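You operate a simulated robot arm through the tools that you are given. There is no shell and no other tool. Be economical: measure what you need, move in short steps, check, and stop when the job is done.

The job below is to be done with a simulated robot arm. You get a single attempt, and the scene is never put back.

Task
Ring the thumb hole of the ball in the cradle cup; fill it.
Fine: set the orange ring in the hole of that teal ball, stir the orange mixing cup with the mixing stick till no streak shows, stand the stick in the stick cup, pour through the ring till the ring stands at least a third full, spilling no more than 8 ml, and set the mixing cup back (what is left sets in it, open). Drop, tip or break nothing, pinch no finger.
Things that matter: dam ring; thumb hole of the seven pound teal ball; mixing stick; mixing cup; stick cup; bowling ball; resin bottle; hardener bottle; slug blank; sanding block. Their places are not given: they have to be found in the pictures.

It is judged by the outcome, as a careful person would: the job done as asked, and still so three seconds after it is handed in. It fails if anything else is knocked over, pushed out of place, dropped, spilled or broken.

Robot
A 7-joint arm with a two-finger parallel gripper, fixed in place. Base frame: the origin is at the foot of the arm, x ahead of it, y to its left, z up. Readings come in mm, rad, newtons and seconds.
Its first joint turns from -1.152 to 1.152 rad. Payload 1.57 kg.
Tool frame: the origin (TCP) lies between the finger pads and is the grasp point; the fingertips stand 30 mm ahead of it; z points along the fingers, y is the line along which they close. Largest opening 110 mm; finger width 24, thickness 12; the body of the gripper, 48 by 112 mm, starts 78 mm behind the TCP.
Orientation is that of the tool frame in the base frame, as a unit quaternion [w, x, y, z]. With the fingers straight down and closing along the base's y, the tool's x points along the base's -x, its y along +y and its z along -z.

Tools
- The arm moves only by the tool drive_tool. Its argument "commands" is one flat list of numbers, 7 for each row, row after row: the finger opening in mm, from 0 to 110, then the shift along the tool's x, y, z in mm, then the turn, a rotation vector about the tool's x, y, z in rad. In form: [claw, x, y, z, wx, wy, wz, claw, x, y, z, wx, wy, wz, ...]. A call has 1 to 12 rows; each row is the pose to reach, as a shift and turn from the pose commanded when the call began, along the tool's axes at that moment. A row lasts 0.2 s, in which the tool goes at most 50 mm and 0.15 rad; a call with a longer step from one row to the next is refused whole, and so is a gripper value outside its range. Where a pose cannot be reached the arm comes as near as it can. A force on the tool above 40 N (or 10 N above the force at the start of the call, whichever is more), or a blocked arm, ends the call early, and 0.2 s more pass. The fingers move at their own pace (about 108 mm/s each) and stop on an object; they squeeze with about 31 N. The grip force told is the motor's: it shows also when the fingers shut on nothing. Time passes only in rows, and 0.2 s behind the last, so rows that repeat a pose let the fingers close. It gives the time, the measured TCP pose, the force on the tool (base axes), the opening and the grip force at its end, in the units of the frame above (readings bear some noise).
- Cameras (640 x 400 px; columns grow to the right, rows downward): "scene" is fixed at [137, -384.5, 1413.8]; the picture's right is [0.95, -0.30, 0.00], its down [-0.16, -0.50, -0.85] and it looks along [0.26, 0.81, -0.52] (base axes); focal length 215 px, centre (320, 200). "wrist" rides on the gripper at [-36, 0, -80] in the tool frame; the picture's right is [0.00, -1.00, 0.00], its down [0.97, 0.00, -0.24] and it looks along [0.24, 0.00, 0.97] (tool axes); focal length 218 px, centre (320, 200).
- get_image(camera): a new picture of that camera. No time passes.
- locate(camera, pixels): for up to 12 pixels [column, row] of the newest picture of that camera ("zoom" is the newest enlarged one), the place [x, y, z] in the base frame of the surface seen there, good to about 2 mm, but the place of the scene camera against the robot may be out by one fixed shift of up to 12 mm in any direction. No time passes.
- inspect(camera, box): a new picture of the part [left, top, right, bottom] of that camera's present view, enlarged. No time passes.
- close_job(): hands the job in; it is judged then, once.

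Keep the steps short. Do not move on a guess: measure, check each grasp and each placing, and mend mistakes. In all there are 80 turns and 34 pictures (those below and enlarged ones count). Leave the gripper open and the arm clear of the work at the hand-in unless told otherwise, and finish with a single line.

The tools are called after "Request:" as name(argument=value, ...) on one line, values as JSON. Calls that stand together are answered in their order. drive_tool: Moves the arm, as the interface text tells. Its arguments: {"type":"object","properties":{"commands":{"type":"array","items":{"type":"number"}}},"required":["commands"]} The other tools are called the same way: get_image (camera) takes a picture; locate (camera, pixels) gives the place of the surface under pixels of a picture; inspect (camera, box) takes an enlarged picture of a part of a camera's view; close_job () hands the job in.

At the start:

```text
time_s: 0.0
eef_pos: [343.3, -24.8, 1332.3]
ee_rot: [0.0, 0.0, 1.0, 0.0]
ft_force: [0.0, -0.6, -1.4]
width: 110.0
grip_force: 0.1
```

scene: 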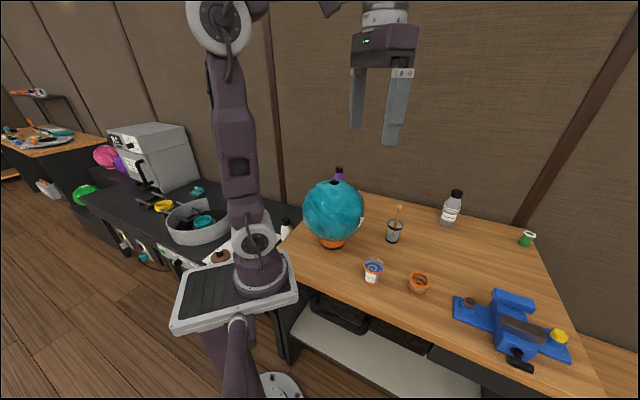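
wrist: 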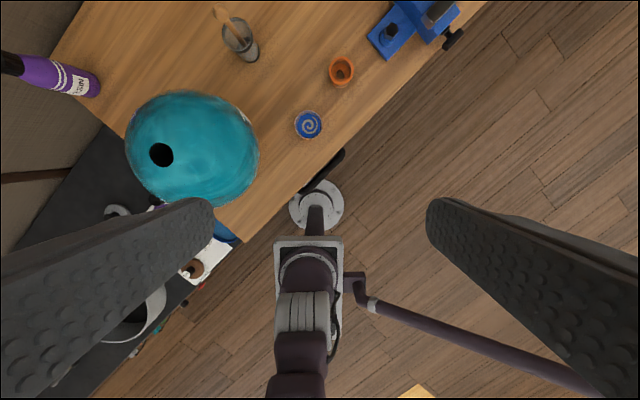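

I see the teal ball with its hole near wrist (161,154), a cup with a blue swirl at (308,124), an orange object at (341,70), and a stick in a cup at (240,40). I'll enlarge these and measure.

Request:
inspect(camera="scene", box=[290, 160, 450, 300])

Request:
inspect(camera="wrist", box=[110, 0, 370, 220])

Request:
locate(camera="wrist", pixels=[[161, 154], [150, 154], [172, 154], [161, 142], [161, 166], [180, 130], [308, 124], [341, 70], [341, 57], [240, 40], [218, 12], [290, 160]])

```text
2.86 times, centred on (370, 230) of scene
```

zoom: 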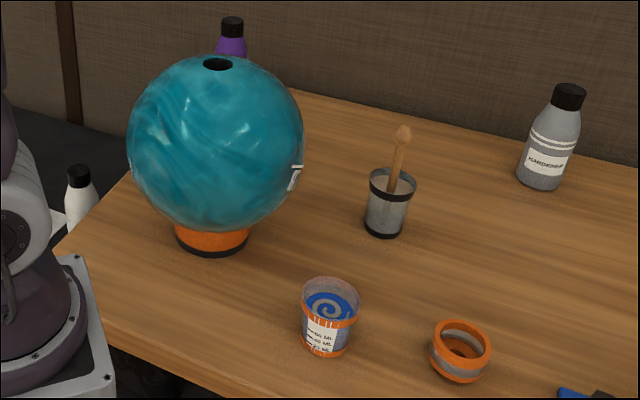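

```text
1.82 times, centred on (240, 110) of wrist
```

zoom: 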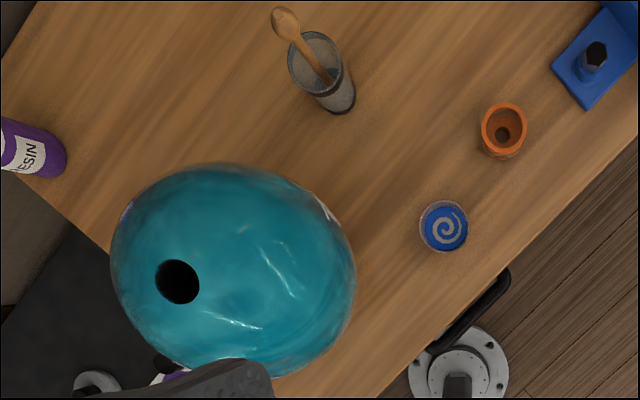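

```text
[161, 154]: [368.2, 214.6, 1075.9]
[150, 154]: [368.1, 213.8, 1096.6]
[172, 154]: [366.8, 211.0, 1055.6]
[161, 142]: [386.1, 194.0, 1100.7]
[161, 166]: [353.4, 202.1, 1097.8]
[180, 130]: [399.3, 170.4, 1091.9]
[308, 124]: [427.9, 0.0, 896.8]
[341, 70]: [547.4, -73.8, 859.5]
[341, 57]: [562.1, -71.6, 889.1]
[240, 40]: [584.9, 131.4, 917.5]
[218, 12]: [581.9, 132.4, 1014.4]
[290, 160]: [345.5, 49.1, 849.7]
```

The work surface reads about z = 850 here, not 390, so I go by what I measure. The orange ring is near (547,-74) and the cup near (428,0). I'll go over the ring for a closer look.

Request:
drive_tool(commands=[110, -25, -8, 33, 0, 0, 0, 110, -50, -16, 66, 0, 0, 0, 110, -75, -24, 100, 0, 0, 0, 110, -100, -32, 133, 0, 0, 0, 110, -125, -40, 166, 0, 0, 0, 110, -150, -45, 200, 0, 0, 0, 110, -150, -45, 200, 0, 0, 0])

Request:
get_image(camera="wrist")

```text
time_s: 1.6
eef_pos: [495.6, -70.7, 1130.2]
ee_rot: [0.0, 0.0, 1.0, 0.0]
ft_force: [-0.1, 0.6, -0.2]
width: 109.9
grip_force: 0.1
```

```text
29 pictures are left
```

wrist: 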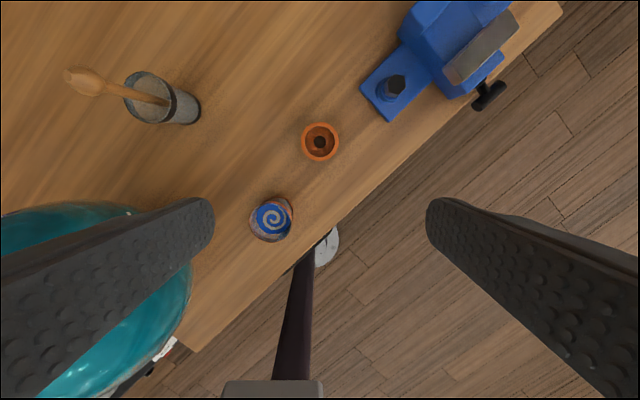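

The ring is at (320,142), the mixing cup at (272,219) and the stick cup at about (160,98). I'll enlarge this area and measure points on them.

Request:
inspect(camera="wrist", box=[240, 110, 368, 250])

Request:
locate(camera="wrist", pixels=[[320, 124], [303, 142], [337, 142], [320, 158], [320, 142], [312, 142], [272, 219], [290, 219], [250, 222], [272, 199], [82, 80], [165, 102]])

```text
2.86 times, centred on (304, 180) of wrist
```

zoom: 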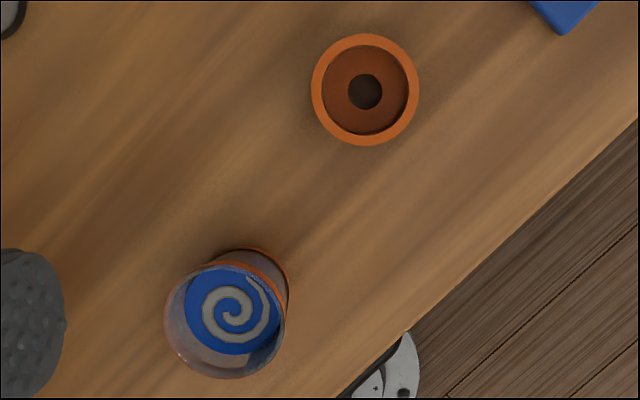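

```text
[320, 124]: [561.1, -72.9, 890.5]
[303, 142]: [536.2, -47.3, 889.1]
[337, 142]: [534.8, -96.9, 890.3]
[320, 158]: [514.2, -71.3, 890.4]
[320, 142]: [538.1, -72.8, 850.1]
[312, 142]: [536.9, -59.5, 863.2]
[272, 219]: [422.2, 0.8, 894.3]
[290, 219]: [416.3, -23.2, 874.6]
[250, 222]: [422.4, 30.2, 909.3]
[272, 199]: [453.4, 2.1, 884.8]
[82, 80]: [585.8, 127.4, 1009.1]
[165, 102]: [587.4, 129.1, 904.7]
```

The ring is about 52 mm across, with its top at z 890 and centre at (538,-72). I need its side shape and a close view of the ball's hole.

Request:
inspect(camera="scene", box=[394, 260, 446, 300])

Request:
drive_tool(commands=[110, 0, 0, -45, 0, 0, 0, 110, 0, 0, -90, 0, 0, 0, 110, 20, 35, -115, 0, 0, 0, 110, 40, 75, -135, 0, 0, 0, 110, 60, 115, -135, 0, 0, 0, 110, 80, 155, -135, 0, 0, 0, 110, 95, 200, -135, 0, 0, 0, 110, 110, 240, -135, 0, 0, 0, 110, 120, 275, -135, 0, 0, 0, 110, 120, 275, -135, 0, 0, 0])

Request:
get_image(camera="wrist")

```text
10.00 times, centred on (420, 280) of scene
```

zoom: 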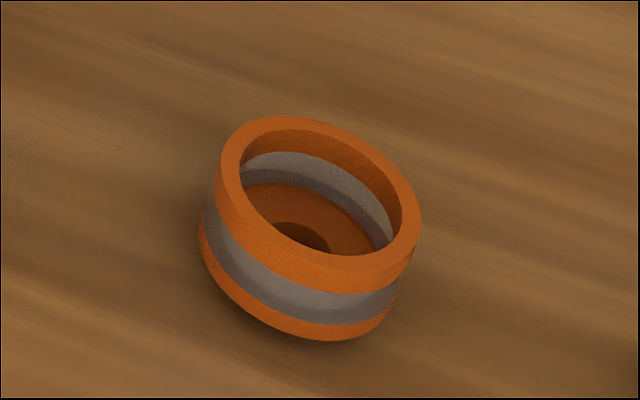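

```text
time_s: 3.8
eef_pos: [376.8, 203.6, 1268.4]
ee_rot: [-0.001, 0.0, 1.0, 0.0]
ft_force: [0.2, 0.3, -0.5]
width: 109.9
grip_force: 0.2
```

```text
26 pictures are left
```

wrist: 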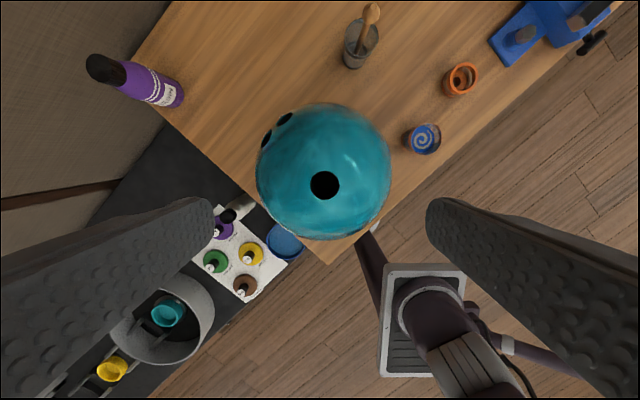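

The thumb hole is at (325,185); two finger holes are on the far flank. I'll enlarge it and measure the rim.

Request:
inspect(camera="wrist", box=[293, 160, 357, 210])

Request:
locate(camera="wrist", pixels=[[325, 168], [305, 185], [345, 185], [325, 202], [325, 185], [325, 215], [290, 185], [360, 185], [325, 150], [325, 125], [375, 185], [270, 185]])

```text
8.00 times, centred on (325, 185) of wrist
```

zoom: 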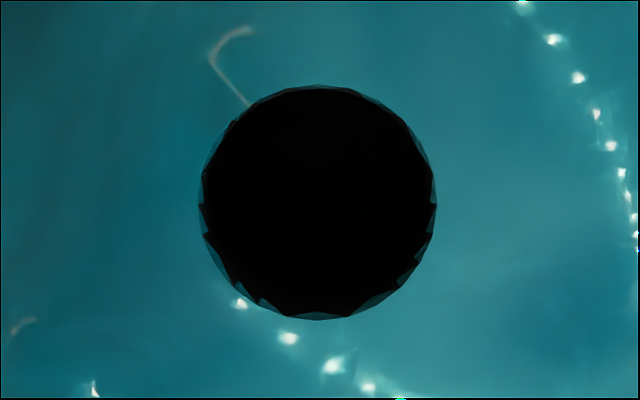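

```text
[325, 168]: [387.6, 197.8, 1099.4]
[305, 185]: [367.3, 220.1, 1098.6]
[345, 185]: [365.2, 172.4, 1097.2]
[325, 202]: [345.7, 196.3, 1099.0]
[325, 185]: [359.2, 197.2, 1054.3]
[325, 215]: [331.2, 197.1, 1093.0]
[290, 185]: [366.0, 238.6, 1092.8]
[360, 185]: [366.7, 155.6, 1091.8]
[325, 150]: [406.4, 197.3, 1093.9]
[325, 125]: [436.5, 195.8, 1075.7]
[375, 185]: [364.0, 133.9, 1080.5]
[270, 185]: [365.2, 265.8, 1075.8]
```

The hole is about 34 mm across, faces straight up, and is centred at (366.5,197) with its rim at z ≈ 1099. Now I'll go back over the ring and come down above it.

Request:
drive_tool(commands=[80, -20, -34, 0, 0, 0, 0, 80, -40, -69, 0, 0, 0, 0, 80, -60, -103, 0, 0, 0, 0, 80, -80, -138, 0, 0, 0, 0, 80, -100, -172, 0, 0, 0, 0, 80, -120, -207, 10, 0, 0, 0, 80, -140, -241, 40, 0, 0, 0, 80, -161, -275, 80, 0, 0, 0, 80, -161, -275, 125, 0, 0, 0, 80, -161, -275, 170, 0, 0, 0, 80, -161, -275, 210, 0, 0, 0, 80, -161, -275, 250, 0, 0, 0])

Request:
get_image(camera="wrist")

```text
refused: row 8 steps farther than a row can; nothing moved
```

```text
24 pictures are left
```

wrist: 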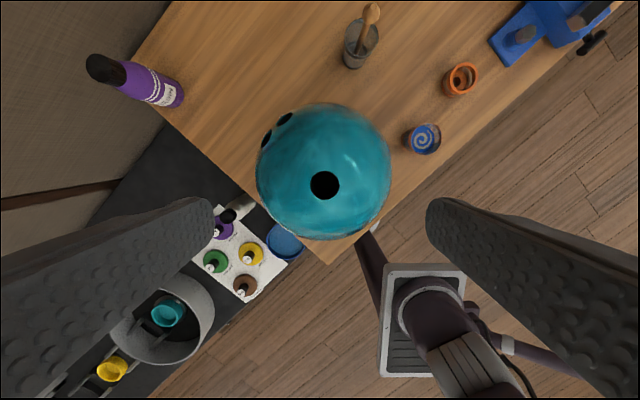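

The call was refused because one step was too long. I'll redo it with smaller steps.

Request:
drive_tool(commands=[80, -20, -34, 0, 0, 0, 0, 80, -40, -69, 0, 0, 0, 0, 80, -60, -103, 0, 0, 0, 0, 80, -80, -138, 0, 0, 0, 0, 80, -100, -172, 0, 0, 0, 0, 80, -120, -207, 10, 0, 0, 0, 80, -140, -241, 30, 0, 0, 0, 80, -161, -275, 55, 0, 0, 0, 80, -161, -275, 104, 0, 0, 0, 80, -161, -275, 153, 0, 0, 0, 80, -161, -275, 202, 0, 0, 0, 80, -161, -275, 250, 0, 0, 0])

Request:
get_image(camera="wrist")

```text
time_s: 6.4
eef_pos: [536.9, -66.6, 1017.0]
ee_rot: [0.0, 0.0, 1.0, 0.0]
ft_force: [-1.1, 1.0, 0.2]
width: 79.8
grip_force: 0.0
```

```text
23 pictures are left
```

wrist: 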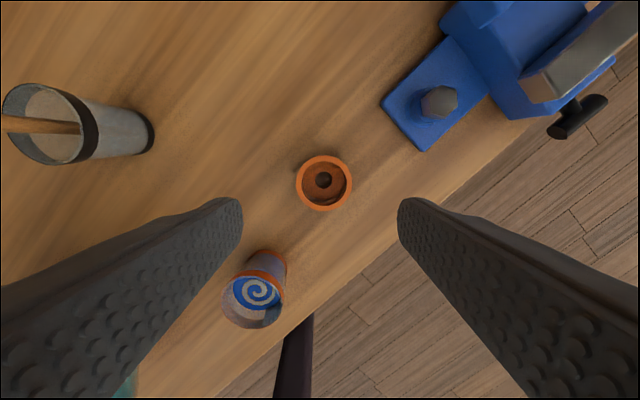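

Fingers sit at columns 240 and 400, with the ring at column 324. I'll measure the rim exactly.

Request:
locate(camera="wrist", pixels=[[298, 183], [349, 183], [324, 158], [324, 208], [255, 293], [281, 258], [227, 310], [283, 290], [260, 322], [440, 100], [130, 130]])

```text
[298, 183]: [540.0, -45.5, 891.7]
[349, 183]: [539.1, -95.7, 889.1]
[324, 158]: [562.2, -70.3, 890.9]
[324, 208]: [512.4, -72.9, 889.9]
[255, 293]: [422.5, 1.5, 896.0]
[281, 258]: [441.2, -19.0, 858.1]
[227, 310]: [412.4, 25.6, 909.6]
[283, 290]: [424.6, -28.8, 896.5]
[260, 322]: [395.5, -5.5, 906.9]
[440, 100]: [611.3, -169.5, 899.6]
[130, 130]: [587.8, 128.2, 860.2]
```

The ring's centre is (538,-71). I'll shift over it and go down to TCP z ≈ 899.

Request:
drive_tool(commands=[80, -1, -4.4, 30, 0, 0, 0, 80, -1, -4.4, 60, 0, 0, 0, 80, -1, -4.4, 90, 0, 0, 0, 80, -1, -4.4, 110, 0, 0, 0, 80, -1, -4.4, 118, 0, 0, 0, 80, -1, -4.4, 118, 0, 0, 0])

```text
time_s: 7.8
eef_pos: [535.7, -73.0, 898.9]
ee_rot: [0.001, 0.0, 1.0, 0.0]
ft_force: [-0.2, 0.5, 0.1]
width: 80.2
grip_force: 0.0
```

At height. Closing on the ring.

Request:
drive_tool(commands=[60, 0, 0, 0, 0, 0, 0, 45, 0, 0, 0, 0, 0, 0, 45, 0, 0, 0, 0, 0, 0, 45, 0, 0, 0, 0, 0, 0])

Request:
drive_tool(commands=[45, 0, 0, -20, 0, 0, 0, 45, 0, 0, -60, 0, 0, 0, 45, 0, 0, -105, 0, 0, 0, 45, 0, 0, -150, 0, 0, 0, 45, 0, 0, -195, 0, 0, 0, 45, 0, 0, -240, 0, 0, 0, 45, 0, 0, -285, 0, 0, 0, 45, 0, 0, -285, 0, 0, 0])

Request:
inspect(camera="scene", box=[380, 120, 508, 200])

Request:
get_image(camera="wrist")

```text
time_s: 8.8
eef_pos: [537.5, -72.1, 897.9]
ee_rot: [0.0, 0.001, 1.0, 0.0]
ft_force: [-0.6, 0.3, 0.2]
width: 56.1
grip_force: 31.0
```

```text
time_s: 10.6
eef_pos: [532.7, -77.1, 1184.4]
ee_rot: [0.0, 0.0, 1.0, -0.001]
ft_force: [-0.3, 0.3, -0.8]
width: 56.0
grip_force: 30.7
```

```text
5.00 times, centred on (444, 160) of scene
```

zoom: 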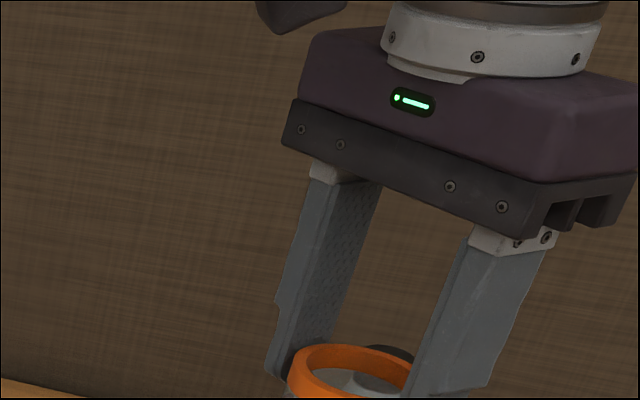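

```text
21 pictures are left
```

wrist: 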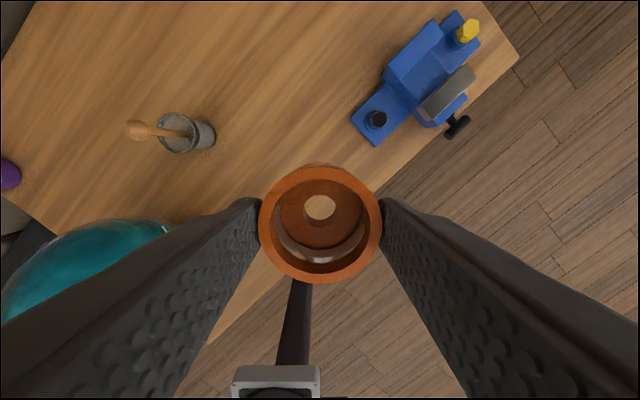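

The ring is held, 56 mm wide. I'll measure the ring relative to the tool.

Request:
locate(camera="wrist", pixels=[[265, 222], [377, 222], [320, 170], [320, 280], [300, 225], [340, 225], [345, 205]])

Request:
inspect(camera="scene", box=[410, 165, 490, 215])

Request:
drive_tool(commands=[45, 0, 0, 0, 0, 0, 0])

```text
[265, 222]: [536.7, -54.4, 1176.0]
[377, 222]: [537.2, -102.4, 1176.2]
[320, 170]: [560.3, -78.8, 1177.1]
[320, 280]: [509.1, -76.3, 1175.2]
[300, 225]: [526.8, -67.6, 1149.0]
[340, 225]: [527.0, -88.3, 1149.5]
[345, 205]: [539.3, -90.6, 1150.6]
```

```text
8.00 times, centred on (450, 190) of scene
```

zoom: 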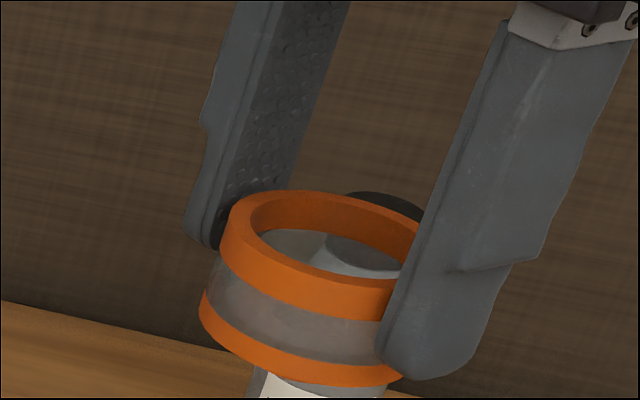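

```text
time_s: 11.0
eef_pos: [534.4, -76.5, 1183.4]
ee_rot: [0.0, 0.0, 1.0, 0.0]
ft_force: [0.1, -0.5, -0.5]
width: 56.3
grip_force: 30.7
```

The ring hangs level and centred on the TCP, with its top 8 mm below the TCP. I'll carry it over the ball and hover above the hole.

Request:
drive_tool(commands=[45, 21, 34, -10, 0, 0, 0, 45, 42, 68, -10, 0, 0, 0, 45, 63, 103, -10, 0, 0, 0, 45, 84, 137, -10, 0, 0, 0, 45, 105, 171, -10, 0, 0, 0, 45, 126, 205, -10, 0, 0, 0, 45, 147, 239, -10, 0, 0, 0, 45, 160, 260, -5, 0, 0, 0, 45, 168, 273, 0, 0, 0, 0, 45, 168, 273, 10, 0, 0, 0, 45, 168, 273, 15, 0, 0, 0, 45, 168, 273, 15, 0, 0, 0])

Request:
inspect(camera="scene", box=[290, 130, 386, 190])

Request:
get_image(camera="wrist")

```text
time_s: 13.6
eef_pos: [367.5, 200.8, 1169.2]
ee_rot: [0.0, 0.001, 1.0, -0.001]
ft_force: [-0.5, 0.7, -1.1]
width: 56.1
grip_force: 30.7
```

```text
6.67 times, centred on (338, 160) of scene
```

zoom: 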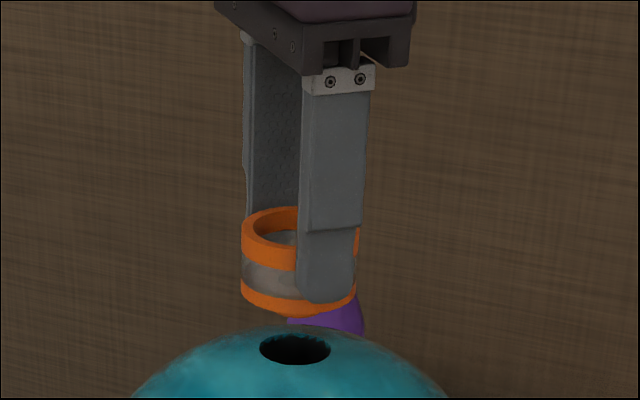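

```text
18 pictures are left
```

wrist: 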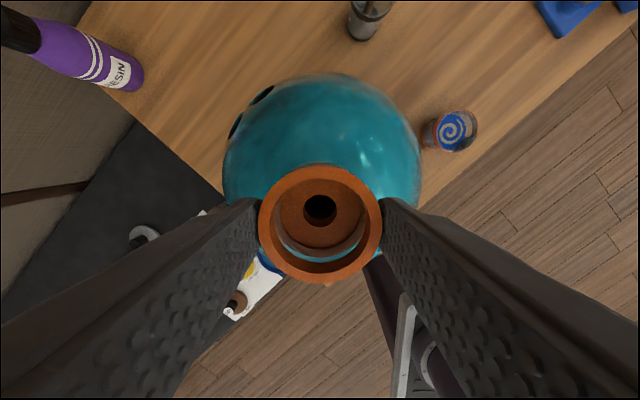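

I'll measure the ring and the hole rim in the same zoomed scene view, so the camera's fixed shift cancels out.

Request:
locate(camera="zoom", pixels=[[258, 348], [333, 348], [295, 366], [295, 332], [244, 235], [244, 288], [270, 308], [285, 313], [275, 211], [280, 256], [295, 314], [356, 290]])

Request:
locate(camera="wrist", pixels=[[265, 222], [377, 222], [320, 170], [320, 280], [320, 208], [312, 208], [360, 150], [280, 150], [320, 120]])

```text
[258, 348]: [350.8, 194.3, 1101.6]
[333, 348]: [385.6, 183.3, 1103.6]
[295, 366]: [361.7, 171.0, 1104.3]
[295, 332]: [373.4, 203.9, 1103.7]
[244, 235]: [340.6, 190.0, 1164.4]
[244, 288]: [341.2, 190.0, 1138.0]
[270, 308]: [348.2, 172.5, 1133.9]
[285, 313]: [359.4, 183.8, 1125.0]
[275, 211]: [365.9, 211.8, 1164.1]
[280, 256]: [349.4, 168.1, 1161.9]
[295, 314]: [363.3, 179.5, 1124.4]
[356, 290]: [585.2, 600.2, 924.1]
```

```text
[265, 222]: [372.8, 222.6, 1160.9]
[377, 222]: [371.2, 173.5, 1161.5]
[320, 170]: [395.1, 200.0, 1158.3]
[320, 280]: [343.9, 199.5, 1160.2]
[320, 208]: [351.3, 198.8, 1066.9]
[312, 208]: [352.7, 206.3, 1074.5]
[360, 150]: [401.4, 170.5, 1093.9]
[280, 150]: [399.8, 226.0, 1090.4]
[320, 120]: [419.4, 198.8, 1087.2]
```

By column geometry the ring lines up with the hole: hole centre zoom column 295.5, ring 299, equal after the depth correction. The spigot is about 9 mm long and the flange is about 30 mm above the rim. I'll lower in small steps and watch the force.

Request:
drive_tool(commands=[45, 0, 0, 6, 0, 0, 0, 45, 0, 0, 12, 0, 0, 0, 45, 0, 0, 17, 0, 0, 0, 45, 0, 0, 17, 0, 0, 0])

Request:
inspect(camera="scene", box=[306, 150, 370, 190])

```text
time_s: 14.6
eef_pos: [367.6, 199.7, 1151.3]
ee_rot: [0.0, 0.0, 1.0, 0.0]
ft_force: [0.4, 0.9, 0.1]
width: 56.4
grip_force: 30.7
```

```text
10.00 times, centred on (338, 170) of scene
```

zoom: 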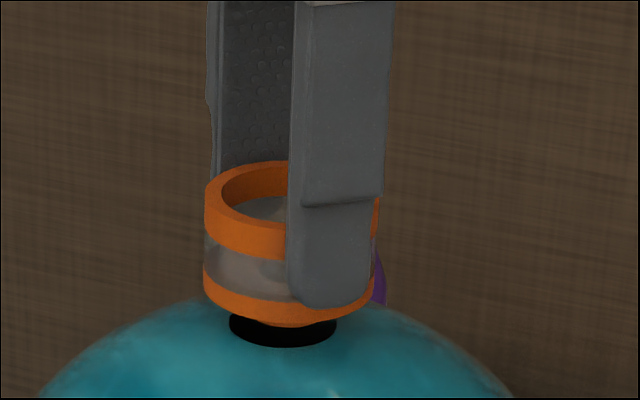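

Spigot is just above the hole. The columns suggest the ring is about 1 mm too far in +x. I'll shift by −1 mm and go down a bit.

Request:
drive_tool(commands=[45, 1.3, -0.5, 0, 0, 0, 0, 45, 1.3, -0.5, 3, 0, 0, 0, 45, 1.3, -0.5, 6, 0, 0, 0, 45, 1.3, -0.5, 8, 0, 0, 0, 45, 1.3, -0.5, 8, 0, 0, 0])

Request:
inspect(camera="scene", box=[306, 150, 370, 190])

```text
time_s: 15.8
eef_pos: [366.9, 197.2, 1144.5]
ee_rot: [0.0, 0.0, 1.0, 0.0]
ft_force: [0.4, -0.5, -1.0]
width: 56.2
grip_force: 30.6
```

```text
10.00 times, centred on (338, 170) of scene
```

zoom: 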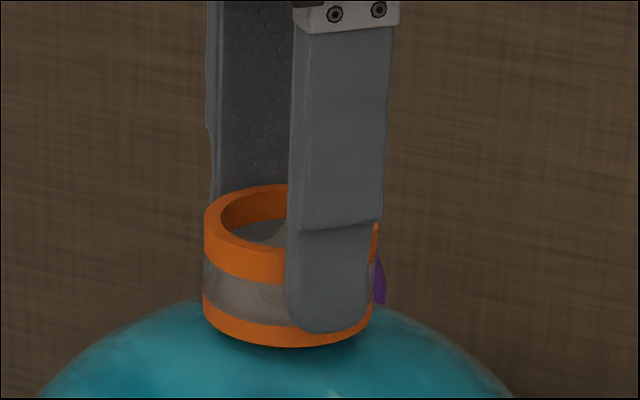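

There is no contact force and the flange is about 5 mm above the ball. I'll lower it on until it touches.

Request:
drive_tool(commands=[45, 0, 0, 2, 0, 0, 0, 45, 0, 0, 4, 0, 0, 0, 45, 0, 0, 5, 0, 0, 0, 45, 0, 0, 5, 0, 0, 0])

```text
time_s: 16.8
eef_pos: [366.4, 197.1, 1138.1]
ee_rot: [0.0, 0.0, 1.0, 0.0]
ft_force: [-0.1, -0.5, -0.2]
width: 56.2
grip_force: 30.8
```

Request:
drive_tool(commands=[45, 0, 0, 1, 0, 0, 0, 45, 0, 0, 2, 0, 0, 0, 45, 0, 0, 2, 0, 0, 0])

Request:
inspect(camera="scene", box=[306, 150, 370, 190])

```text
time_s: 17.6
eef_pos: [366.5, 196.6, 1137.5]
ee_rot: [0.001, 0.0, 1.0, 0.001]
ft_force: [-0.9, -3.3, 28.5]
width: 55.9
grip_force: 30.9
```

```text
10.00 times, centred on (338, 170) of scene
```

zoom: 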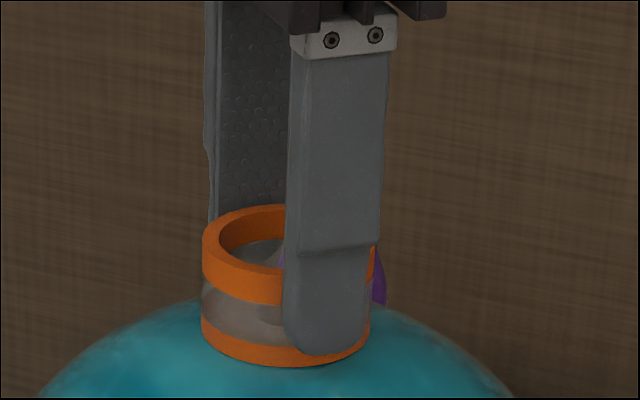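

There is 28 N of contact, so the ring is seated. I'll ease off the push and open.

Request:
drive_tool(commands=[45, 0, 0, -2, 0, 0, 0, 45, 0, 0, -2, 0, 0, 0])

Request:
drive_tool(commands=[60, 0, 0, 0, 0, 0, 0, 75, 0, 0, 0, 0, 0, 0, 80, 0, 0, 0, 0, 0, 0, 80, 0, 0, -25, 0, 0, 0, 80, 0, 0, -70, 0, 0, 0, 80, 0, 0, -115, 0, 0, 0, 80, 0, 0, -130, 0, 0, 0])

Request:
get_image(camera="wrist")

Request:
inspect(camera="scene", box=[306, 150, 434, 230])

```text
time_s: 18.2
eef_pos: [366.6, 197.7, 1138.7]
ee_rot: [0.0, 0.0, 1.0, 0.0]
ft_force: [-0.3, 0.4, 0.2]
width: 56.1
grip_force: 31.0
```

```text
time_s: 19.8
eef_pos: [366.6, 199.7, 1268.5]
ee_rot: [0.0, -0.001, 1.0, 0.0]
ft_force: [-0.7, 0.0, 0.0]
width: 80.0
grip_force: 0.1
```

```text
14 pictures are left
```

wrist: 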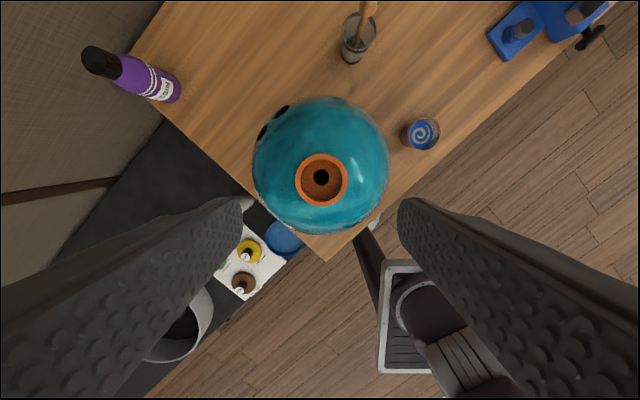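

```text
5.00 times, centred on (370, 190) of scene
```

zoom: 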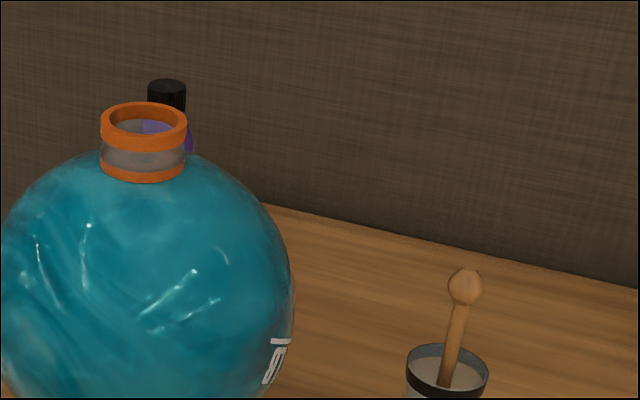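

The ring sits level. Next is the stick: I'll measure its knob (465,285), shaft and the cup rim in the zoomed scene, and the ring in the wrist picture.

Request:
locate(camera="zoom", pixels=[[465, 287], [460, 310], [455, 335], [449, 360], [445, 380], [408, 360], [485, 375], [450, 345], [440, 395], [101, 130], [187, 130], [144, 104]])

Request:
locate(camera="wrist", pixels=[[297, 180], [346, 180], [322, 155], [322, 205], [335, 190], [421, 134], [437, 134], [404, 134], [365, 10], [362, 28], [421, 121], [421, 148]])

```text
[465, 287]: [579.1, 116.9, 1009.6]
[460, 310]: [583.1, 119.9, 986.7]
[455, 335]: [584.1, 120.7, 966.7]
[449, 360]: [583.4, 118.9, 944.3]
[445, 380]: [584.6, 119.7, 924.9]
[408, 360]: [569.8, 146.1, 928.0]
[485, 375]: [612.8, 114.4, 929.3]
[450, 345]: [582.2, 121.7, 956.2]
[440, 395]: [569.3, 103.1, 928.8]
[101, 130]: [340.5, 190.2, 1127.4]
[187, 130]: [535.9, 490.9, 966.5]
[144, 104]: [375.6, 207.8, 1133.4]
```

```text
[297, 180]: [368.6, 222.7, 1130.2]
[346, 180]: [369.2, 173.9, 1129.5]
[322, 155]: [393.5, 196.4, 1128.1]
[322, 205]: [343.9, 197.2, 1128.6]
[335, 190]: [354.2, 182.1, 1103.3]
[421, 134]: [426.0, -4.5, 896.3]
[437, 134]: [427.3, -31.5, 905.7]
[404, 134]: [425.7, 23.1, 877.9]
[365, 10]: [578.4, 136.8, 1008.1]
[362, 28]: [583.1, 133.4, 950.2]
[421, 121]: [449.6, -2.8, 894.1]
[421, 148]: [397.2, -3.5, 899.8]
```

The ring is at (368.7,198) with its top at 1129. The stick's shaft is near (586,130), its knob top near z 1015, and the stick cup's rim at about 925. I'll move above the stick and see whether it is in reach.

Request:
drive_tool(commands=[60, -35, -10, 0, 0, 0, 0, 60, -70, -20, 10, 0, 0, 0, 60, -105, -32, 40, 0, 0, 0, 60, -140, -45, 70, 0, 0, 0, 60, -175, -57, 100, 0, 0, 0, 60, -205, -66, 130, 0, 0, 0, 60, -217, -70, 148, 0, 0, 0, 60, -217, -70, 148, 0, 0, 0])

Request:
get_image(camera="wrist")

```text
time_s: 21.6
eef_pos: [583.4, 127.1, 1120.2]
ee_rot: [0.0, 0.001, 1.0, 0.0]
ft_force: [0.6, 0.4, 0.5]
width: 59.9
grip_force: 0.1
```

```text
12 pictures are left
```

wrist: 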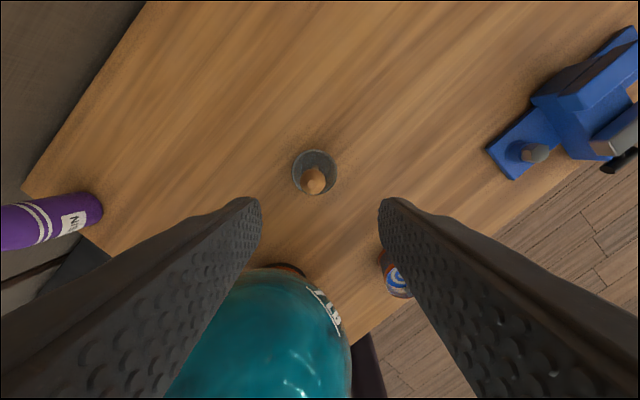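

Within reach. I'll measure the knob (313,182) and the cup rim here.

Request:
locate(camera="wrist", pixels=[[313, 182], [302, 182], [324, 182], [313, 170], [313, 192], [294, 172], [337, 172], [315, 151], [315, 195], [322, 165], [315, 160], [305, 163]])

```text
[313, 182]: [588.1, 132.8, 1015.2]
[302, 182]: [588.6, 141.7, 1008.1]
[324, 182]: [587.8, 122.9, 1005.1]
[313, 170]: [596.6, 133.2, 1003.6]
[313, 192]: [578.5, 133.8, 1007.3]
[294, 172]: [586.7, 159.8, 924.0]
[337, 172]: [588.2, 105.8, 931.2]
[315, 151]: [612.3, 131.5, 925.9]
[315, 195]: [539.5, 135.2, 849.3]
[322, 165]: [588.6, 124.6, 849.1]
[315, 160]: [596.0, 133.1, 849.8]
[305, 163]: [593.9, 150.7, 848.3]
```

The knob is a ball about 19 mm wide at (588,133,1006), and the stick stands upright at the cup's centre. I'll go down over the knob with the TCP on its centre.

Request:
drive_tool(commands=[60, -4.4, 5.7, 0, 0, 0, 0, 60, -4.4, 5.7, 35, 0, 0, 0, 60, -4.4, 5.7, 70, 0, 0, 0, 60, -4.4, 5.7, 100, 0, 0, 0, 60, -4.4, 5.7, 115, 0, 0, 0, 60, -4.4, 5.7, 115, 0, 0, 0])

Request:
get_image(camera="wrist")

```text
time_s: 23.0
eef_pos: [587.6, 134.7, 1005.1]
ee_rot: [0.0, 0.0, 1.0, 0.0]
ft_force: [0.1, -0.9, 0.2]
width: 59.9
grip_force: 0.1
```

```text
11 pictures are left
```

wrist: 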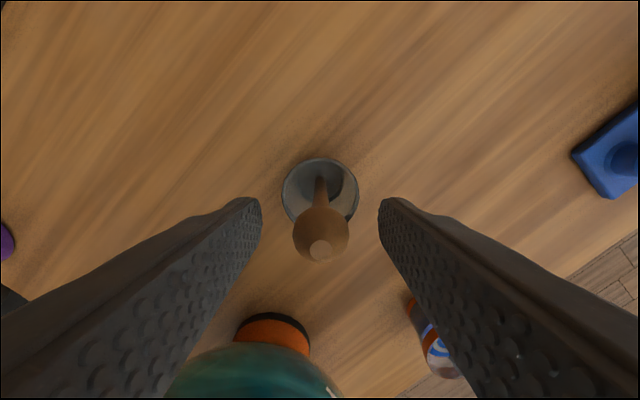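

The knob lies midway between the fingers (column 320). Closing gently.

Request:
drive_tool(commands=[40, 0, 0, 0, 0, 0, 0, 25, 0, 0, 0, 0, 0, 0, 10, 0, 0, 0, 0, 0, 0, 10, 0, 0, 0, 0, 0, 0])

Request:
drive_tool(commands=[10, 0, 0, -20, 0, 0, 0, 10, 0, 0, -50, 0, 0, 0, 10, 0, 0, -90, 0, 0, 0, 10, 0, 0, -130, 0, 0, 0, 10, 0, 0, -130, 0, 0, 0])

Request:
get_image(camera="scene")

```text
time_s: 24.0
eef_pos: [586.2, 135.8, 1006.7]
ee_rot: [-0.001, 0.0, 1.0, 0.0]
ft_force: [0.3, -0.2, 0.0]
width: 21.5
grip_force: 30.9
```

```text
time_s: 25.2
eef_pos: [586.2, 135.8, 1134.0]
ee_rot: [0.0, 0.0, 1.0, 0.0]
ft_force: [0.3, 0.2, 0.0]
width: 21.7
grip_force: 31.2
```

```text
10 pictures are left
```

scene: 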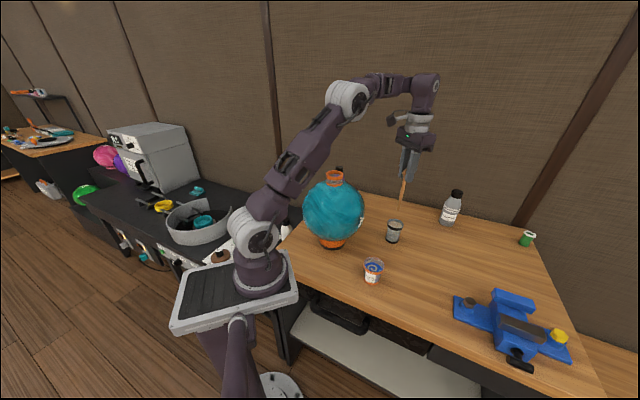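

The stick is lifted and hangs straight. I'll measure where its lower end is; it shows at about (401,211).

Request:
locate(camera="scene", pixels=[[404, 185], [403, 195], [402, 203], [401, 207], [401, 210], [401, 213], [401, 216], [373, 264], [367, 262], [379, 262], [373, 258]])

```text
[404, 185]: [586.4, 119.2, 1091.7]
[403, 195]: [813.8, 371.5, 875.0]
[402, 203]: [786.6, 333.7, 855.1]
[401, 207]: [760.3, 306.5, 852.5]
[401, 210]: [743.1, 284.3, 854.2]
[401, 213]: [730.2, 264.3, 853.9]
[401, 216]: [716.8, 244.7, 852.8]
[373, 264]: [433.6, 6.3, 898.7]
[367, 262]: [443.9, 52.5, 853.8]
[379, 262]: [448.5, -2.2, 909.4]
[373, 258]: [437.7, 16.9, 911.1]
```

I need a closer view of the lower end.

Request:
inspect(camera="scene", box=[365, 175, 429, 225])

```text
8.00 times, centred on (397, 200) of scene
```

zoom: 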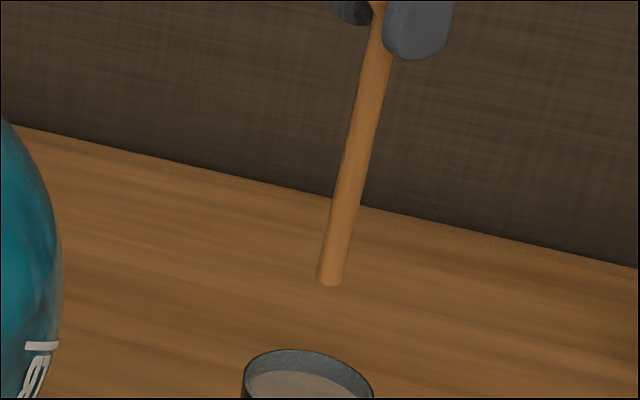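

Request:
locate(camera="zoom", pixels=[[368, 80], [355, 150], [343, 220], [332, 270], [330, 282], [244, 370], [371, 385], [300, 349]])

```text
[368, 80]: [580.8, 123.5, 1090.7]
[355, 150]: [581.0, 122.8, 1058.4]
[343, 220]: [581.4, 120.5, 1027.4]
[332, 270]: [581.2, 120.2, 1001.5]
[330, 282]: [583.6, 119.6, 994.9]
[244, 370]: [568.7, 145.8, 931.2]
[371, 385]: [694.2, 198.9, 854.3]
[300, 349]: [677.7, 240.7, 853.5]
```

The stick's tip is about 144 mm below the TCP. The mixing cup's rim is centred near (425.5,-0.5) at z ≈ 909, with the liquid at 896. I'll hover with the tip about 40 mm above the rim.

Request:
drive_tool(commands=[10, 24, -20, 0, 0, 0, 0, 10, 50, -42, 0, 0, 0, 0, 10, 77, -65, 0, 0, 0, 0, 10, 104, -88, 0, 0, 0, 0, 10, 130, -110, 10, 0, 0, 0, 10, 150, -127, 25, 0, 0, 0, 10, 160.7, -136.3, 40, 0, 0, 0, 10, 160.7, -136.3, 40, 0, 0, 0, 10, 160.7, -136.3, 40, 0, 0, 0])

Request:
get_image(camera="wrist")

```text
time_s: 27.2
eef_pos: [428.2, -2.4, 1095.1]
ee_rot: [0.001, 0.0, 1.0, 0.0]
ft_force: [0.9, -0.3, -0.3]
width: 21.8
grip_force: 31.4
```

```text
8 pictures are left
```

wrist: 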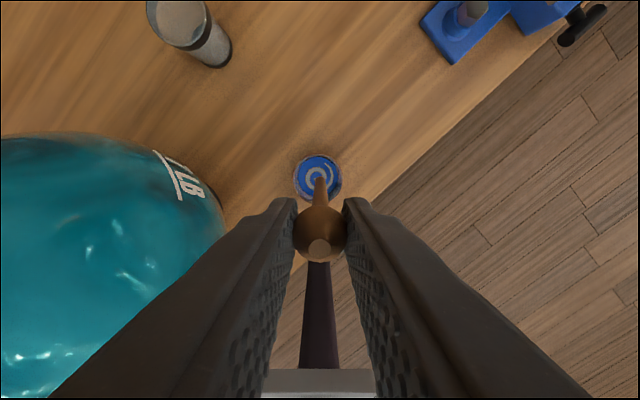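

The tip points into the cup's middle. I'll measure the rim once more.

Request:
locate(camera="wrist", pixels=[[294, 178], [342, 178], [318, 155], [302, 196], [335, 195], [320, 184], [320, 195], [308, 170], [330, 168], [305, 185]])

```text
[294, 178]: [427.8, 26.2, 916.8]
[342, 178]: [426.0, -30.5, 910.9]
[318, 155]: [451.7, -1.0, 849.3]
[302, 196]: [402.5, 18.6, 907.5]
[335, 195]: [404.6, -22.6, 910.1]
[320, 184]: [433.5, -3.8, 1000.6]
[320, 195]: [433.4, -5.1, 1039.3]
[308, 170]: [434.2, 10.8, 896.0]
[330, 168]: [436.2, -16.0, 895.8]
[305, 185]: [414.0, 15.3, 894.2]
```

The cup centre is (425,-2) and the stick axis is about (429,-4). I'll shift (−4,+2), then lower the tip to about z 864.

Request:
drive_tool(commands=[10, 4, 2, 0, 0, 0, 0, 10, 4, 2, 15, 0, 0, 0, 10, 4, 2, 30, 0, 0, 0, 10, 4, 2, 45, 0, 0, 0, 10, 4, 2, 60, 0, 0, 0, 10, 4, 2, 72, 0, 0, 0, 10, 4, 2, 82, 0, 0, 0, 10, 4, 2, 86, 0, 0, 0, 10, 4, 2, 86, 0, 0, 0])

```text
time_s: 29.2
eef_pos: [422.6, -0.8, 1008.5]
ee_rot: [0.0, 0.0, 1.0, 0.0]
ft_force: [-0.2, -0.8, 0.3]
width: 21.7
grip_force: 31.5
```

The tip is in the mix with no contact force. Stirring in gentle 10 mm circles.

Request:
drive_tool(commands=[10, 6, 0, 0, 0, 0, 0, 10, 7, 7, 0, 0, 0, 0, 10, 0, 10, 0, 0, 0, 0, 10, -7, 7, 0, 0, 0, 0, 10, -10, 0, 0, 0, 0, 0, 10, -7, -7, 0, 0, 0, 0, 10, 0, -10, 0, 0, 0, 0, 10, 7, -7, 0, 0, 0, 0, 10, 10, 0, 0, 0, 0, 0, 10, 7, 7, 0, 0, 0, 0, 10, 0, 10, 0, 0, 0, 0, 10, 0, 0, 0, 0, 0, 0])

Request:
drive_tool(commands=[10, 6, 0, 0, 0, 0, 0, 10, 7, 7, 0, 0, 0, 0, 10, 0, 10, 0, 0, 0, 0, 10, -7, 7, 0, 0, 0, 0, 10, -10, 0, 0, 0, 0, 0, 10, -7, -7, 0, 0, 0, 0, 10, 0, -10, 0, 0, 0, 0, 10, 7, -7, 0, 0, 0, 0, 10, 10, 0, 0, 0, 0, 0, 10, 7, 7, 0, 0, 0, 0, 10, 0, 10, 0, 0, 0, 0, 10, 0, 0, 0, 0, 0, 0])

Request:
drive_tool(commands=[10, 6, 0, 0, 0, 0, 0, 10, 7, 7, 0, 0, 0, 0, 10, 0, 10, 0, 0, 0, 0, 10, -7, 7, 0, 0, 0, 0, 10, -10, 0, 0, 0, 0, 0, 10, -7, -7, 0, 0, 0, 0, 10, 0, -10, 0, 0, 0, 0, 10, 7, -7, 0, 0, 0, 0, 10, 10, 0, 0, 0, 0, 0, 10, 7, 7, 0, 0, 0, 0, 10, 0, 10, 0, 0, 0, 0, 10, 0, 0, 0, 0, 0, 0])

Request:
inspect(camera="scene", box=[335, 220, 415, 290])

```text
time_s: 31.8
eef_pos: [423.4, 0.9, 1008.5]
ee_rot: [0.0, 0.0, 1.0, 0.0]
ft_force: [0.4, -0.5, 0.5]
width: 21.9
grip_force: 31.4
```

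```text
time_s: 34.4
eef_pos: [423.1, 0.0, 1009.9]
ee_rot: [0.0, 0.0, 1.0, 0.0]
ft_force: [0.6, -0.2, -0.6]
width: 21.8
grip_force: 30.9
```

```text
time_s: 37.0
eef_pos: [421.2, 1.8, 1009.8]
ee_rot: [0.0, 0.0, 1.0, 0.0]
ft_force: [0.6, 0.3, 0.2]
width: 21.9
grip_force: 31.1
```

```text
5.71 times, centred on (375, 255) of scene
```

zoom: 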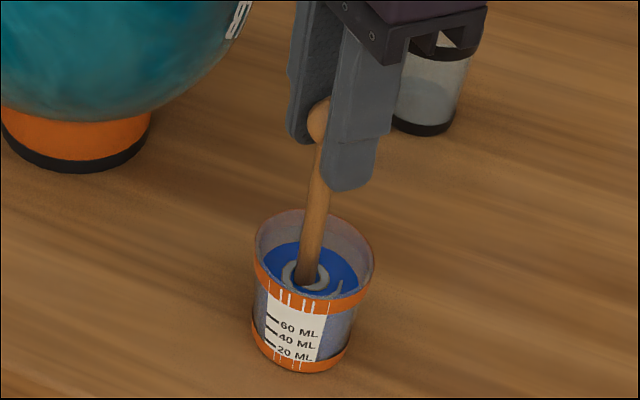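

The streak is fading but still shows. I'll keep stirring.

Request:
drive_tool(commands=[10, 6, 0, 0, 0, 0, 0, 10, 7, 7, 0, 0, 0, 0, 10, 0, 10, 0, 0, 0, 0, 10, -7, 7, 0, 0, 0, 0, 10, -10, 0, 0, 0, 0, 0, 10, -7, -7, 0, 0, 0, 0, 10, 0, -10, 0, 0, 0, 0, 10, 7, -7, 0, 0, 0, 0, 10, 10, 0, 0, 0, 0, 0, 10, 7, 7, 0, 0, 0, 0, 10, 0, 10, 0, 0, 0, 0, 10, 0, 0, 0, 0, 0, 0])

Request:
drive_tool(commands=[10, 6, 0, 0, 0, 0, 0, 10, 7, 7, 0, 0, 0, 0, 10, 0, 10, 0, 0, 0, 0, 10, -7, 7, 0, 0, 0, 0, 10, -10, 0, 0, 0, 0, 0, 10, -7, -7, 0, 0, 0, 0, 10, 0, -10, 0, 0, 0, 0, 10, 7, -7, 0, 0, 0, 0, 10, 10, 0, 0, 0, 0, 0, 10, 7, 7, 0, 0, 0, 0, 10, 0, 10, 0, 0, 0, 0, 10, 0, 0, 0, 0, 0, 0])

Request:
drive_tool(commands=[10, 6, 0, 0, 0, 0, 0, 10, 7, 7, 0, 0, 0, 0, 10, 0, 10, 0, 0, 0, 0, 10, -7, 7, 0, 0, 0, 0, 10, -10, 0, 0, 0, 0, 0, 10, -7, -7, 0, 0, 0, 0, 10, 0, -10, 0, 0, 0, 0, 10, 7, -7, 0, 0, 0, 0, 10, 10, 0, 0, 0, 0, 0, 10, 7, 7, 0, 0, 0, 0, 10, 0, 10, 0, 0, 0, 0, 10, 0, 0, 0, 0, 0, 0])

Request:
drive_tool(commands=[10, 6, 0, 0, 0, 0, 0, 10, 7, 7, 0, 0, 0, 0, 10, 0, 10, 0, 0, 0, 0, 10, -7, 7, 0, 0, 0, 0, 10, -10, 0, 0, 0, 0, 0, 10, -7, -7, 0, 0, 0, 0, 10, 0, -10, 0, 0, 0, 0, 10, 7, -7, 0, 0, 0, 0, 10, 10, 0, 0, 0, 0, 0, 10, 7, 7, 0, 0, 0, 0, 10, 0, 10, 0, 0, 0, 0, 10, 0, 0, 0, 0, 0, 0])

Request:
drive_tool(commands=[10, 6, 0, 0, 0, 0, 0, 10, 7, 7, 0, 0, 0, 0, 10, 0, 10, 0, 0, 0, 0, 10, -7, 7, 0, 0, 0, 0, 10, -10, 0, 0, 0, 0, 0, 10, -7, -7, 0, 0, 0, 0, 10, 0, -10, 0, 0, 0, 0, 10, 7, -7, 0, 0, 0, 0, 10, 10, 0, 0, 0, 0, 0, 10, 7, 7, 0, 0, 0, 0, 10, 0, 10, 0, 0, 0, 0, 10, 0, 0, 0, 0, 0, 0])

Request:
drive_tool(commands=[10, 6, 0, 0, 0, 0, 0, 10, 7, 7, 0, 0, 0, 0, 10, 0, 10, 0, 0, 0, 0, 10, -7, 7, 0, 0, 0, 0, 10, -10, 0, 0, 0, 0, 0, 10, -7, -7, 0, 0, 0, 0, 10, 0, -10, 0, 0, 0, 0, 10, 7, -7, 0, 0, 0, 0, 10, 10, 0, 0, 0, 0, 0, 10, 7, 7, 0, 0, 0, 0, 10, 0, 10, 0, 0, 0, 0, 10, 0, 0, 0, 0, 0, 0])

Request:
inspect(camera="scene", box=[335, 220, 415, 290])

```text
time_s: 39.6
eef_pos: [423.4, -0.0, 1010.2]
ee_rot: [0.0, 0.0, 1.0, 0.0]
ft_force: [0.7, -0.1, 0.0]
width: 21.9
grip_force: 31.4
```

```text
time_s: 42.2
eef_pos: [423.4, -0.8, 1010.5]
ee_rot: [-0.001, 0.001, 1.0, 0.0]
ft_force: [-0.1, 0.5, 0.4]
width: 21.9
grip_force: 31.5
```

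```text
time_s: 44.8
eef_pos: [421.9, -0.4, 1009.2]
ee_rot: [0.0, 0.0, 1.0, 0.0]
ft_force: [-0.3, -0.4, 0.0]
width: 22.2
grip_force: 30.9
```

```text
time_s: 47.4
eef_pos: [422.7, -1.9, 1010.1]
ee_rot: [0.0, 0.0, 1.0, -0.001]
ft_force: [-0.6, 0.3, 0.5]
width: 22.0
grip_force: 31.0
```

```text
time_s: 50.0
eef_pos: [424.7, 1.2, 1009.5]
ee_rot: [0.0, 0.001, 1.0, 0.0]
ft_force: [-0.5, -1.0, -1.2]
width: 21.8
grip_force: 31.1
```

```text
time_s: 52.6
eef_pos: [423.8, 0.2, 1009.0]
ee_rot: [0.0, -0.001, 1.0, 0.0]
ft_force: [0.4, 0.2, -0.6]
width: 22.0
grip_force: 30.6
```

```text
5.71 times, centred on (375, 255) of scene
```

zoom: 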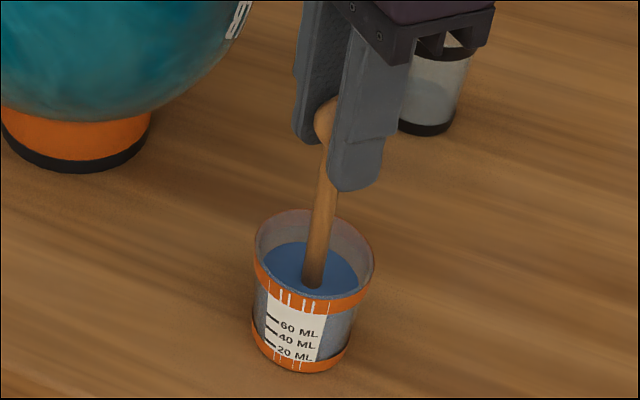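

No streak is left. I'll lift the stick slowly and pause above the cup to let it drip.

Request:
drive_tool(commands=[10, 0, 0, -12, 0, 0, 0, 10, 0, 0, -24, 0, 0, 0, 10, 0, 0, -36, 0, 0, 0, 10, 0, 0, -48, 0, 0, 0, 10, 0, 0, -54, 0, 0, 0, 10, 0, 0, -54, 0, 0, 0, 10, 0, 0, -54, 0, 0, 0, 10, 0, 0, -54, 0, 0, 0, 10, 0, 0, -54, 0, 0, 0, 10, 0, 0, -54, 0, 0, 0, 10, 0, 0, -54, 0, 0, 0, 10, 0, 0, -54, 0, 0, 0])

Request:
drive_tool(commands=[10, 0, 0, 0, 0, 0, 0, 10, 0, 0, 0, 0, 0, 0, 10, 0, 0, 0, 0, 0, 0, 10, 0, 0, 0, 0, 0, 0, 10, 0, 0, 0, 0, 0, 0, 10, 0, 0, 0, 0, 0, 0, 10, 0, 0, 0, 0, 0, 0, 10, 0, 0, 0, 0, 0, 0, 10, 0, 0, -20, 0, 0, 0, 10, 0, 0, -40, 0, 0, 0, 10, 0, 0, -60, 0, 0, 0, 10, 0, 0, -71, 0, 0, 0])

Request:
drive_tool(commands=[10, -15, 12, 0, 0, 0, 0, 10, -40, 33, 0, 0, 0, 0, 10, -67, 55, 0, 0, 0, 0, 10, -94, 77, 0, 0, 0, 0, 10, -120, 98, 0, 0, 0, 0, 10, -142, 116, 0, 0, 0, 0, 10, -157, 128, 0, 0, 0, 0, 10, -164.7, 134.3, 0, 0, 0, 0, 10, -164.7, 134.3, 0, 0, 0, 0, 10, -164.7, 134.3, 20, 0, 0, 0, 10, -164.7, 134.3, 40, 0, 0, 0, 10, -164.7, 134.3, 40, 0, 0, 0])

Request:
inspect(camera="scene", box=[345, 175, 441, 285])

```text
time_s: 55.2
eef_pos: [423.9, 0.4, 1062.5]
ee_rot: [0.0, 0.0, 1.0, 0.0]
ft_force: [-0.1, 0.3, 0.6]
width: 21.7
grip_force: 31.3
```

```text
time_s: 57.8
eef_pos: [423.7, -1.6, 1134.5]
ee_rot: [0.0, 0.0, 1.0, 0.0]
ft_force: [-0.8, 0.6, -0.3]
width: 21.9
grip_force: 31.4
```

```text
time_s: 60.4
eef_pos: [589.9, 135.9, 1094.5]
ee_rot: [0.0, 0.0, 1.0, 0.0]
ft_force: [-0.8, -0.3, 0.1]
width: 21.7
grip_force: 31.3
```

```text
3.64 times, centred on (393, 230) of scene
```

zoom: 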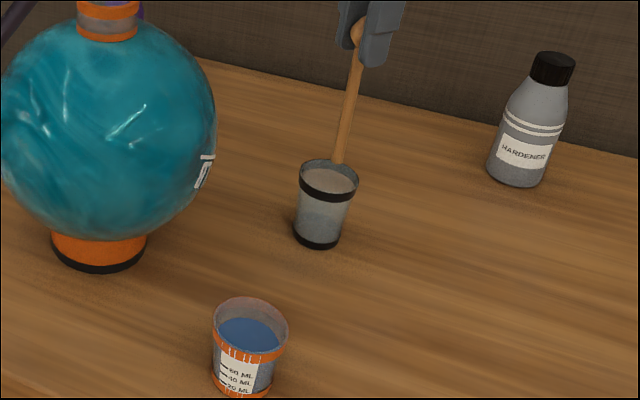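

No drip trace on the table. The stick is over the stick cup; I'll check where its tip is against the cup.

Request:
locate(camera="zoom", pixels=[[350, 100], [346, 125], [341, 145], [338, 158], [301, 176], [357, 182], [318, 199], [335, 200], [325, 160], [248, 330]])

```text
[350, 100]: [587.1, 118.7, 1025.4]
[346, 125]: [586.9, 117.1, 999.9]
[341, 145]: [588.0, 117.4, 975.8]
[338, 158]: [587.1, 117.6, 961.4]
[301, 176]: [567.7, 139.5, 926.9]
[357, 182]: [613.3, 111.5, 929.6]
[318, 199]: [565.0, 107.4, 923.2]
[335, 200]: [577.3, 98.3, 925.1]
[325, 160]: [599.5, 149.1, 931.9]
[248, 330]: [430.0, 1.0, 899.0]
```

The tip is within about 3 mm of the cup's middle. I'll lower it in, slowly at the end.

Request:
drive_tool(commands=[10, 0.5, 2, 20, 0, 0, 0, 10, 0.5, 2, 40, 0, 0, 0, 10, 0.5, 2, 60, 0, 0, 0, 10, 0.5, 2, 74, 0, 0, 0, 10, 0.5, 2, 82, 0, 0, 0, 10, 0.5, 2, 86, 0, 0, 0, 10, 0.5, 2, 86, 0, 0, 0])

Request:
drive_tool(commands=[10, 0, 0, 1, 0, 0, 0, 10, 0, 0, 2, 0, 0, 0, 10, 0, 0, 2, 0, 0, 0])

```text
time_s: 62.0
eef_pos: [588.2, 137.2, 1008.5]
ee_rot: [0.0, 0.0, 1.0, 0.0]
ft_force: [-0.1, 0.5, 0.1]
width: 22.0
grip_force: 31.3
```

```text
time_s: 62.8
eef_pos: [588.2, 136.5, 1006.9]
ee_rot: [0.0, 0.0, 1.0, 0.0]
ft_force: [-0.7, 0.1, 0.1]
width: 21.9
grip_force: 31.0
```

Request:
drive_tool(commands=[10, 0, 0, 1, 0, 0, 0, 10, 0, 0, 2, 0, 0, 0, 10, 0, 0, 2, 0, 0, 0])

```text
time_s: 63.6
eef_pos: [588.3, 136.0, 1005.6]
ee_rot: [0.001, 0.0, 1.0, 0.0]
ft_force: [-1.0, 1.1, 10.8]
width: 21.9
grip_force: 30.7
```

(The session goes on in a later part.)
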